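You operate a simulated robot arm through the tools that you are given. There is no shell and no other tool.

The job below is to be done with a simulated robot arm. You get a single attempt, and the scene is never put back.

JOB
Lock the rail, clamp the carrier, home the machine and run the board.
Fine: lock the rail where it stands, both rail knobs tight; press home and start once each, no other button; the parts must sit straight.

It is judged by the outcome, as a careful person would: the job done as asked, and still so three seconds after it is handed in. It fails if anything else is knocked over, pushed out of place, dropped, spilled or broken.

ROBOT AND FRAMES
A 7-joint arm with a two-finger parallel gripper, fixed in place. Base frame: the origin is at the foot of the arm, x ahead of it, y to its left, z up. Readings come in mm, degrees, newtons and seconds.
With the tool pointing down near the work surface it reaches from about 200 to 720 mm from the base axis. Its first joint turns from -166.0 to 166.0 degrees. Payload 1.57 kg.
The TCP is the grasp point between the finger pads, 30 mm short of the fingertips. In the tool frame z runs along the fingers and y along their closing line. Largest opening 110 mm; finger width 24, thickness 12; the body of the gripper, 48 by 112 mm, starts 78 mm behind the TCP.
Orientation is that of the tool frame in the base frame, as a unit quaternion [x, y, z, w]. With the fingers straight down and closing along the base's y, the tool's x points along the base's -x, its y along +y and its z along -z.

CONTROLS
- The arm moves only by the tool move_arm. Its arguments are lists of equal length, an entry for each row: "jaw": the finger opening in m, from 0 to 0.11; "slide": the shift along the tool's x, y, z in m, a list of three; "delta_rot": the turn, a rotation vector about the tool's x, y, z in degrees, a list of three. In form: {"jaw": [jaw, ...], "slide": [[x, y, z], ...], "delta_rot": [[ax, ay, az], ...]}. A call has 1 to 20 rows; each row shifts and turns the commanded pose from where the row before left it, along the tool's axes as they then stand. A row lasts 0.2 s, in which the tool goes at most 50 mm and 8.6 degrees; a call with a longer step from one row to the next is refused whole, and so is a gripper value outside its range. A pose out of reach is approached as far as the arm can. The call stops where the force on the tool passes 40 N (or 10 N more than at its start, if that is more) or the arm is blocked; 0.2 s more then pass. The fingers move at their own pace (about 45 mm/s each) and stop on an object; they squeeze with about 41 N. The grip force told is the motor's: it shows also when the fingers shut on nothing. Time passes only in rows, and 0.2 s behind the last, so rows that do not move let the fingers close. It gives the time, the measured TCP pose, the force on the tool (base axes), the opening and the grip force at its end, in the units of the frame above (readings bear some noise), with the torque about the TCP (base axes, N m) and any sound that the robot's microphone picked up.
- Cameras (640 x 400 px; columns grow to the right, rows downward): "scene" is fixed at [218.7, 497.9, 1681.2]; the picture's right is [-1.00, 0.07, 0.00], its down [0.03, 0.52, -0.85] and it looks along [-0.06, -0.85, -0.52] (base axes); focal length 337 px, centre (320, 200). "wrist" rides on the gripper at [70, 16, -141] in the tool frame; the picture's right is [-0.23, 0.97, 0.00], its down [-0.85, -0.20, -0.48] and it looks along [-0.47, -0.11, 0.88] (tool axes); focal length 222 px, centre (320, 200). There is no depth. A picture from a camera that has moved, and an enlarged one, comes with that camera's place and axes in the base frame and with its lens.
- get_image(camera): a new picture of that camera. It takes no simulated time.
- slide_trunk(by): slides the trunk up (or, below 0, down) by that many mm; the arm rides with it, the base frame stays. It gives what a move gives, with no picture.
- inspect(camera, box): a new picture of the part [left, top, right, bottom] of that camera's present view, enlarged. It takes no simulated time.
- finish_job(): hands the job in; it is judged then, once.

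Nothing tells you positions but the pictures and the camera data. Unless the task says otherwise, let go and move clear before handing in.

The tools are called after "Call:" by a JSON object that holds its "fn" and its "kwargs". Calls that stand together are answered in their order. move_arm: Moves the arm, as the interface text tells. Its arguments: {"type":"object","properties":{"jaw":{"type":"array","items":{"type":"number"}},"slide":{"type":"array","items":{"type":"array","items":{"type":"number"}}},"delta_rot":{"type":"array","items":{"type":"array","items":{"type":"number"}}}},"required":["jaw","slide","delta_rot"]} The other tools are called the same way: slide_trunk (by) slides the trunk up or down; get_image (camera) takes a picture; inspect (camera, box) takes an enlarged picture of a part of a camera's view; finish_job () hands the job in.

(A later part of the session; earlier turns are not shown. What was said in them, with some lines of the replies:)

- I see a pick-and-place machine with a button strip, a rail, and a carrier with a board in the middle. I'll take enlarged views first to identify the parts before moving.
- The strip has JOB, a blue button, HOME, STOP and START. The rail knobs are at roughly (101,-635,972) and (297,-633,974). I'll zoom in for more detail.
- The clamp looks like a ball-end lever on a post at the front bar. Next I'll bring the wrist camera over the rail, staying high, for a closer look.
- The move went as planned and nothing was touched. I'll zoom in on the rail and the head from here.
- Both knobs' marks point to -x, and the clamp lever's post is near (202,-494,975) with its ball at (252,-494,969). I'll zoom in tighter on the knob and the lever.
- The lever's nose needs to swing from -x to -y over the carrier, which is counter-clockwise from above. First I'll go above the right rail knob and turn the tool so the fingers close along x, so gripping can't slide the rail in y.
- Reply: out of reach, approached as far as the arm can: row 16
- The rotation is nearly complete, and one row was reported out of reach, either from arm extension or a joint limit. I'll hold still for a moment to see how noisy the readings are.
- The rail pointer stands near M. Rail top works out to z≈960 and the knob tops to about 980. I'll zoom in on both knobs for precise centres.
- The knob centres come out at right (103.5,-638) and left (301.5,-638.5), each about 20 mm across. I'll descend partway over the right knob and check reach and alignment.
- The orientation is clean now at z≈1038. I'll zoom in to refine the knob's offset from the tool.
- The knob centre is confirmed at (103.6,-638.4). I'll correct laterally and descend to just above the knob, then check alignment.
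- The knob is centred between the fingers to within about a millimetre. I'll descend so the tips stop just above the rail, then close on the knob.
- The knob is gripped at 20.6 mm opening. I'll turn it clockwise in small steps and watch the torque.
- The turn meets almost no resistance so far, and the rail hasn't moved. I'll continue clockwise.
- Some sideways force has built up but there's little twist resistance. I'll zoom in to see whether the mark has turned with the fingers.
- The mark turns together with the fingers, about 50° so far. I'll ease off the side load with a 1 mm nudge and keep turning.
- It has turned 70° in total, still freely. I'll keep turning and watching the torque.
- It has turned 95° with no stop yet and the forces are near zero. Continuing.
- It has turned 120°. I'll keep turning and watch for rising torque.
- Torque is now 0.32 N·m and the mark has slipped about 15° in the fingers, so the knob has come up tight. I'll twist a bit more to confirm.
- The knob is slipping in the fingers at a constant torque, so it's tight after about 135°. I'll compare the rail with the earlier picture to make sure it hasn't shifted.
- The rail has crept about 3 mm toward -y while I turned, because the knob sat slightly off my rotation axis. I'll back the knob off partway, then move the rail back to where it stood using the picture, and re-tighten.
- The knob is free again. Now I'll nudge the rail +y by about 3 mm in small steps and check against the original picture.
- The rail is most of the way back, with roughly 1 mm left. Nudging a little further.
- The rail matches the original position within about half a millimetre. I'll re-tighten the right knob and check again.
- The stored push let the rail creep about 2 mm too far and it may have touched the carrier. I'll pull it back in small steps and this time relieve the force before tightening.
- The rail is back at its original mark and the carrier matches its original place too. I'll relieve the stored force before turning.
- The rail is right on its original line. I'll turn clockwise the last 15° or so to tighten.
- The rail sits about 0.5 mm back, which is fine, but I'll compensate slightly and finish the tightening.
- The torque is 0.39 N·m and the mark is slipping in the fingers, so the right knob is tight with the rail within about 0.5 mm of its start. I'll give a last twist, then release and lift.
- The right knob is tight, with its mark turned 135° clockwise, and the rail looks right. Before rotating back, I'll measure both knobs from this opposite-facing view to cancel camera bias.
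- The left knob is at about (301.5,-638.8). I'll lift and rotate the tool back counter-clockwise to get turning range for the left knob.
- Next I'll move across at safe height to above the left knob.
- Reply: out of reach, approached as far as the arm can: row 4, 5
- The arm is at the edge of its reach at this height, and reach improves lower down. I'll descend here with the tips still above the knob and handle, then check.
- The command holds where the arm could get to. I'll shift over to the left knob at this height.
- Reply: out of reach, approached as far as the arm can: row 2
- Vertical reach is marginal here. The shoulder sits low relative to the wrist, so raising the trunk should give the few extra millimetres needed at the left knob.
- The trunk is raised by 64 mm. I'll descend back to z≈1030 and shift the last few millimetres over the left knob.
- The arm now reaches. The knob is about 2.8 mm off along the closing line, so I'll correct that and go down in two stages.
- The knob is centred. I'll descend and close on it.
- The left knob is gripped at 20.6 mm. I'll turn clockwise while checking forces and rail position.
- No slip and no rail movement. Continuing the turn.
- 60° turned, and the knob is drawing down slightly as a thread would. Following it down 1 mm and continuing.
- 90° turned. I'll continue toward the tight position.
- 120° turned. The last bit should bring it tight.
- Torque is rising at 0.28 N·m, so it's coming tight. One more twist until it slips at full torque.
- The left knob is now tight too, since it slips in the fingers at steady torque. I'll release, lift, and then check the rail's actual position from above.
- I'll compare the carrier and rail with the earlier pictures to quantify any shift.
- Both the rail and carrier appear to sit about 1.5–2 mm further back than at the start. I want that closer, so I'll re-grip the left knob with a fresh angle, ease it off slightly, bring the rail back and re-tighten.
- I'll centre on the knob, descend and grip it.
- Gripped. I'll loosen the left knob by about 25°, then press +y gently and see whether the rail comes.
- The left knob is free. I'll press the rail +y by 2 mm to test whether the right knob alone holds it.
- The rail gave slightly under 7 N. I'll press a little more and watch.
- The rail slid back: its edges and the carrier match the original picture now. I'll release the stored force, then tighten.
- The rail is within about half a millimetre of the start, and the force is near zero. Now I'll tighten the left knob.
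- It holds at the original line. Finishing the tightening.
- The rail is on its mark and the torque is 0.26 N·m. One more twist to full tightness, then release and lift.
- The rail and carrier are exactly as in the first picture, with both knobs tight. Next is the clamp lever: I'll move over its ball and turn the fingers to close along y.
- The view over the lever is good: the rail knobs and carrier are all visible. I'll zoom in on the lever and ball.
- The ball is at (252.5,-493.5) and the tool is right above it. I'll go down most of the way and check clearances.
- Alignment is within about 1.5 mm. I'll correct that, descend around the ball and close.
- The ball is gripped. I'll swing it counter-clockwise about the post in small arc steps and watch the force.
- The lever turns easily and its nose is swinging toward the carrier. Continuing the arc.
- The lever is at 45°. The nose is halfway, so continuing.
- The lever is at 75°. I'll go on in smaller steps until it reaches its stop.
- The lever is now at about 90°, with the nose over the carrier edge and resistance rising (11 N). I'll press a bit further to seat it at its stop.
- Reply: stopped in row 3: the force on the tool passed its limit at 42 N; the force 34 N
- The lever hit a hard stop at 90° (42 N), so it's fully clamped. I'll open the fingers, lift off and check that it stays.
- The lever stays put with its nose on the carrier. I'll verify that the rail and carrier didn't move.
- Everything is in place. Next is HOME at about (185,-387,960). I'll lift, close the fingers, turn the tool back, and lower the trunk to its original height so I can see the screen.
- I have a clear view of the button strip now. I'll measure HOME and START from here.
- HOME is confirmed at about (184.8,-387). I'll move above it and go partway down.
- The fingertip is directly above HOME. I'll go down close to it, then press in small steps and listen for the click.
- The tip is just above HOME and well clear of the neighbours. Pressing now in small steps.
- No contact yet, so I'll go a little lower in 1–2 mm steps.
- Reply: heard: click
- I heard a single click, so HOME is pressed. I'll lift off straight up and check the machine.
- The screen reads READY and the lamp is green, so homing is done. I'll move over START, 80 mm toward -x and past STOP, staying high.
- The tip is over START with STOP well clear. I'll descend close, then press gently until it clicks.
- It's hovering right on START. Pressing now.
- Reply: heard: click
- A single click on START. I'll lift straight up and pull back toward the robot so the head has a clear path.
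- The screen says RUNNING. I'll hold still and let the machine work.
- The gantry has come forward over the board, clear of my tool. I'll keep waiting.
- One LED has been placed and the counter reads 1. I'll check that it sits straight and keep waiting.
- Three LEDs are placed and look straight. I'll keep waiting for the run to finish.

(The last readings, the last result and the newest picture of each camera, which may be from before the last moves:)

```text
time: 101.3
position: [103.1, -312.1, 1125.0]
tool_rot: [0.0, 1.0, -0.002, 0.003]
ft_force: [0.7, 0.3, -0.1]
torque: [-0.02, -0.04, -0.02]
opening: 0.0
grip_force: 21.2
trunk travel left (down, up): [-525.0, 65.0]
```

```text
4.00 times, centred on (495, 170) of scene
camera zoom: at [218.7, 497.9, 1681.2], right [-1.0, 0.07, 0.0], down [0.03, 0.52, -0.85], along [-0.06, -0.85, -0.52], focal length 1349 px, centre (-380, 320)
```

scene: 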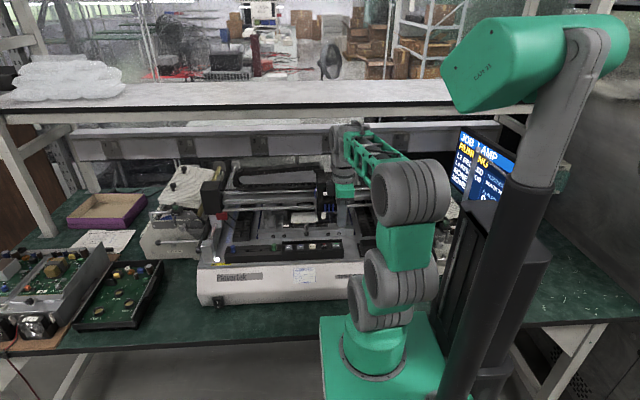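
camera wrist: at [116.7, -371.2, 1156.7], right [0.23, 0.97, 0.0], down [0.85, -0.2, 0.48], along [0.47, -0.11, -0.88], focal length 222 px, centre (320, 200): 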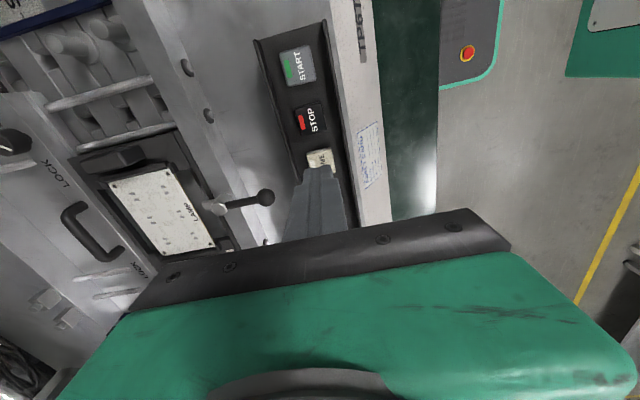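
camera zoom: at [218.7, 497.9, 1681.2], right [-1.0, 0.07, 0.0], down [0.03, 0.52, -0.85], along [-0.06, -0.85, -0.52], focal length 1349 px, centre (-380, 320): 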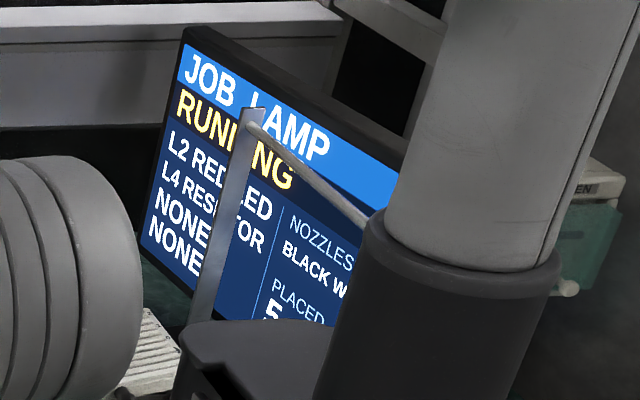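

Five parts are placed, with one resistor to go. Waiting for the run to complete.

Call:
{"fn": "move_arm", "kwargs": {"jaw": [0.0, 0.0, 0.0, 0.0, 0.0, 0.0, 0.0, 0.0, 0.0, 0.0, 0.0, 0.0, 0.0, 0.0, 0.0, 0.0, 0.0, 0.0, 0.0, 0.0], "slide": [[0, 0, 0], [0, 0, 0], [0, 0, 0], [0, 0, 0], [0, 0, 0], [0, 0, 0], [0, 0, 0], [0, 0, 0], [0, 0, 0], [0, 0, 0], [0, 0, 0], [0, 0, 0], [0, 0, 0], [0, 0, 0], [0, 0, 0], [0, 0, 0], [0, 0, 0], [0, 0, 0], [0, 0, 0], [0, 0, 0]], "delta_rot": [[0, 0, 0], [0, 0, 0], [0, 0, 0], [0, 0, 0], [0, 0, 0], [0, 0, 0], [0, 0, 0], [0, 0, 0], [0, 0, 0], [0, 0, 0], [0, 0, 0], [0, 0, 0], [0, 0, 0], [0, 0, 0], [0, 0, 0], [0, 0, 0], [0, 0, 0], [0, 0, 0], [0, 0, 0], [0, 0, 0]]}}

Call:
{"fn": "get_image", "kwargs": {"camera": "scene"}}

Call:
{"fn": "inspect", "kwargs": {"camera": "scene", "box": [288, 208, 322, 226]}}

Call:
{"fn": "inspect", "kwargs": {"camera": "scene", "box": [455, 120, 535, 220]}}

```text
time: 105.5
position: [103.1, -312.4, 1123.6]
tool_rot: [-0.001, 1.0, -0.002, 0.002]
ft_force: [-0.2, -0.3, -0.4]
torque: [-0.02, 0.0, 0.0]
opening: 0.2
grip_force: 21.5
trunk travel left (down, up): [-525.0, 65.0]
```

```text
taken
```

scene: 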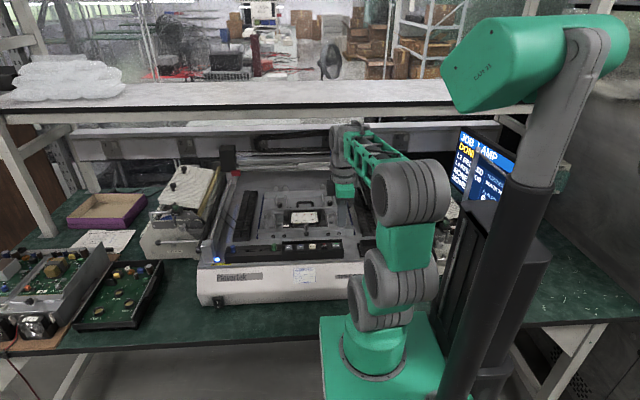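

```text
16.00 times, centred on (305, 217) of scene
camera zoom: at [218.7, 497.9, 1681.2], right [-1.0, 0.07, 0.0], down [0.03, 0.52, -0.85], along [-0.06, -0.85, -0.52], focal length 5397 px, centre (560, -72)
```

zoom: 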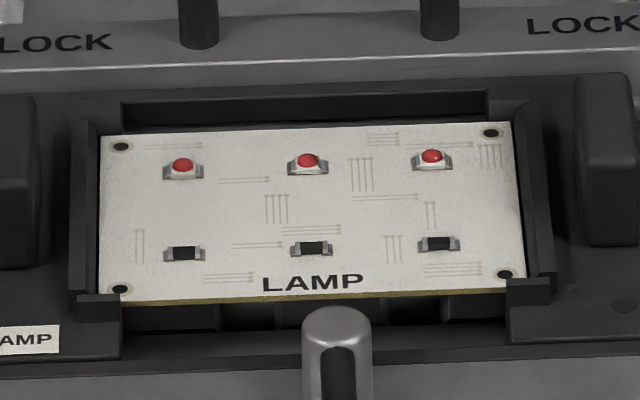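

```text
4.00 times, centred on (495, 170) of scene
camera zoom: at [218.7, 497.9, 1681.2], right [-1.0, 0.07, 0.0], down [0.03, 0.52, -0.85], along [-0.06, -0.85, -0.52], focal length 1349 px, centre (-380, 320)
```

zoom: 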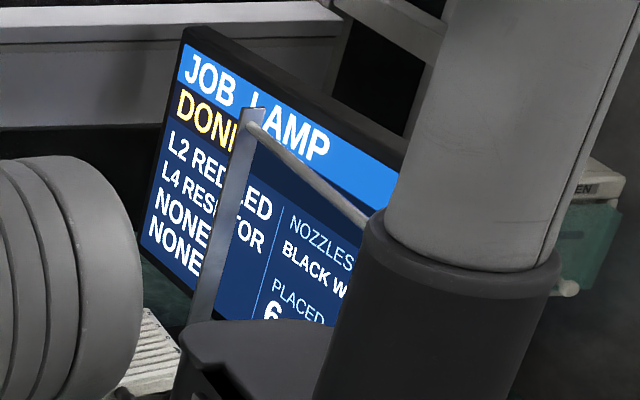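

The screen says DONE with 6 placed, and all six parts sit straight on their pads. One last check of the rail, knobs and lever before handing in.

Call:
{"fn": "inspect", "kwargs": {"camera": "scene", "box": [268, 196, 304, 218]}}

Call:
{"fn": "inspect", "kwargs": {"camera": "scene", "box": [190, 150, 370, 270]}}

```text
16.00 times, centred on (286, 207) of scene
camera zoom: at [218.7, 497.9, 1681.2], right [-1.0, 0.07, 0.0], down [0.03, 0.52, -0.85], along [-0.06, -0.85, -0.52], focal length 5397 px, centre (864, 88)
```

zoom: 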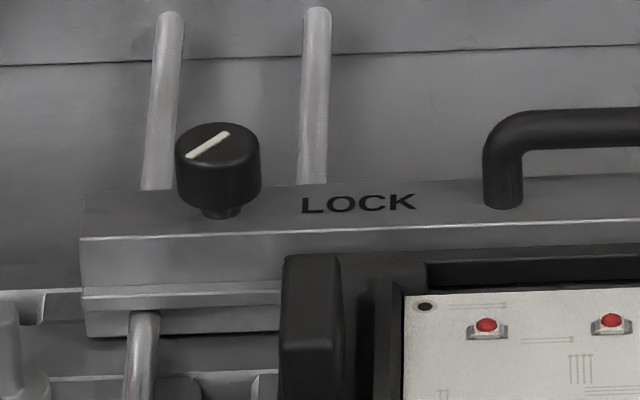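

```text
3.33 times, centred on (280, 210) of scene
camera zoom: at [218.7, 497.9, 1681.2], right [-1.0, 0.07, 0.0], down [0.03, 0.52, -0.85], along [-0.06, -0.85, -0.52], focal length 1124 px, centre (453, 167)
```

zoom: 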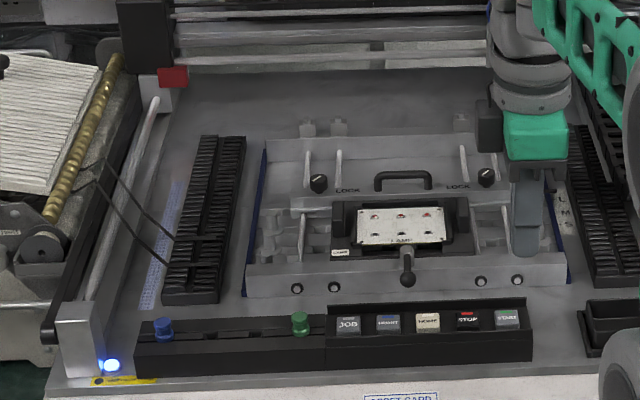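

The rail sits where it started with both knobs tight, and the clamp is closed. HOME and START were each pressed once, the run is DONE with six straight parts, and the arm is clear. Handing in.

Call:
{"fn": "finish_job", "kwargs": {}}

```text
The job is handed in.
```

The board has been run: the screen says DONE with six parts placed, and all three LEDs and three resistors look straight on their pads.

- **Rail:** both knobs are tight, each turned about 135° until it slipped in the fingers. While I tightened the knobs, the rail crept up to about 3 mm. I eased the knobs off, brought it back and re-tightened. By comparison with the first pictures it now stands within about half a millimetre of where it started.
- **Carrier:** the clamp lever is turned 90° to its hard stop, with its nose over the carrier edge. The carrier shifted by up to 2 mm along with the rail and came back to its original place.
- **Buttons:** HOME was pressed once, and the screen went to READY. START was then pressed once. No other button was touched.

The arm is let go and clear of the machine.
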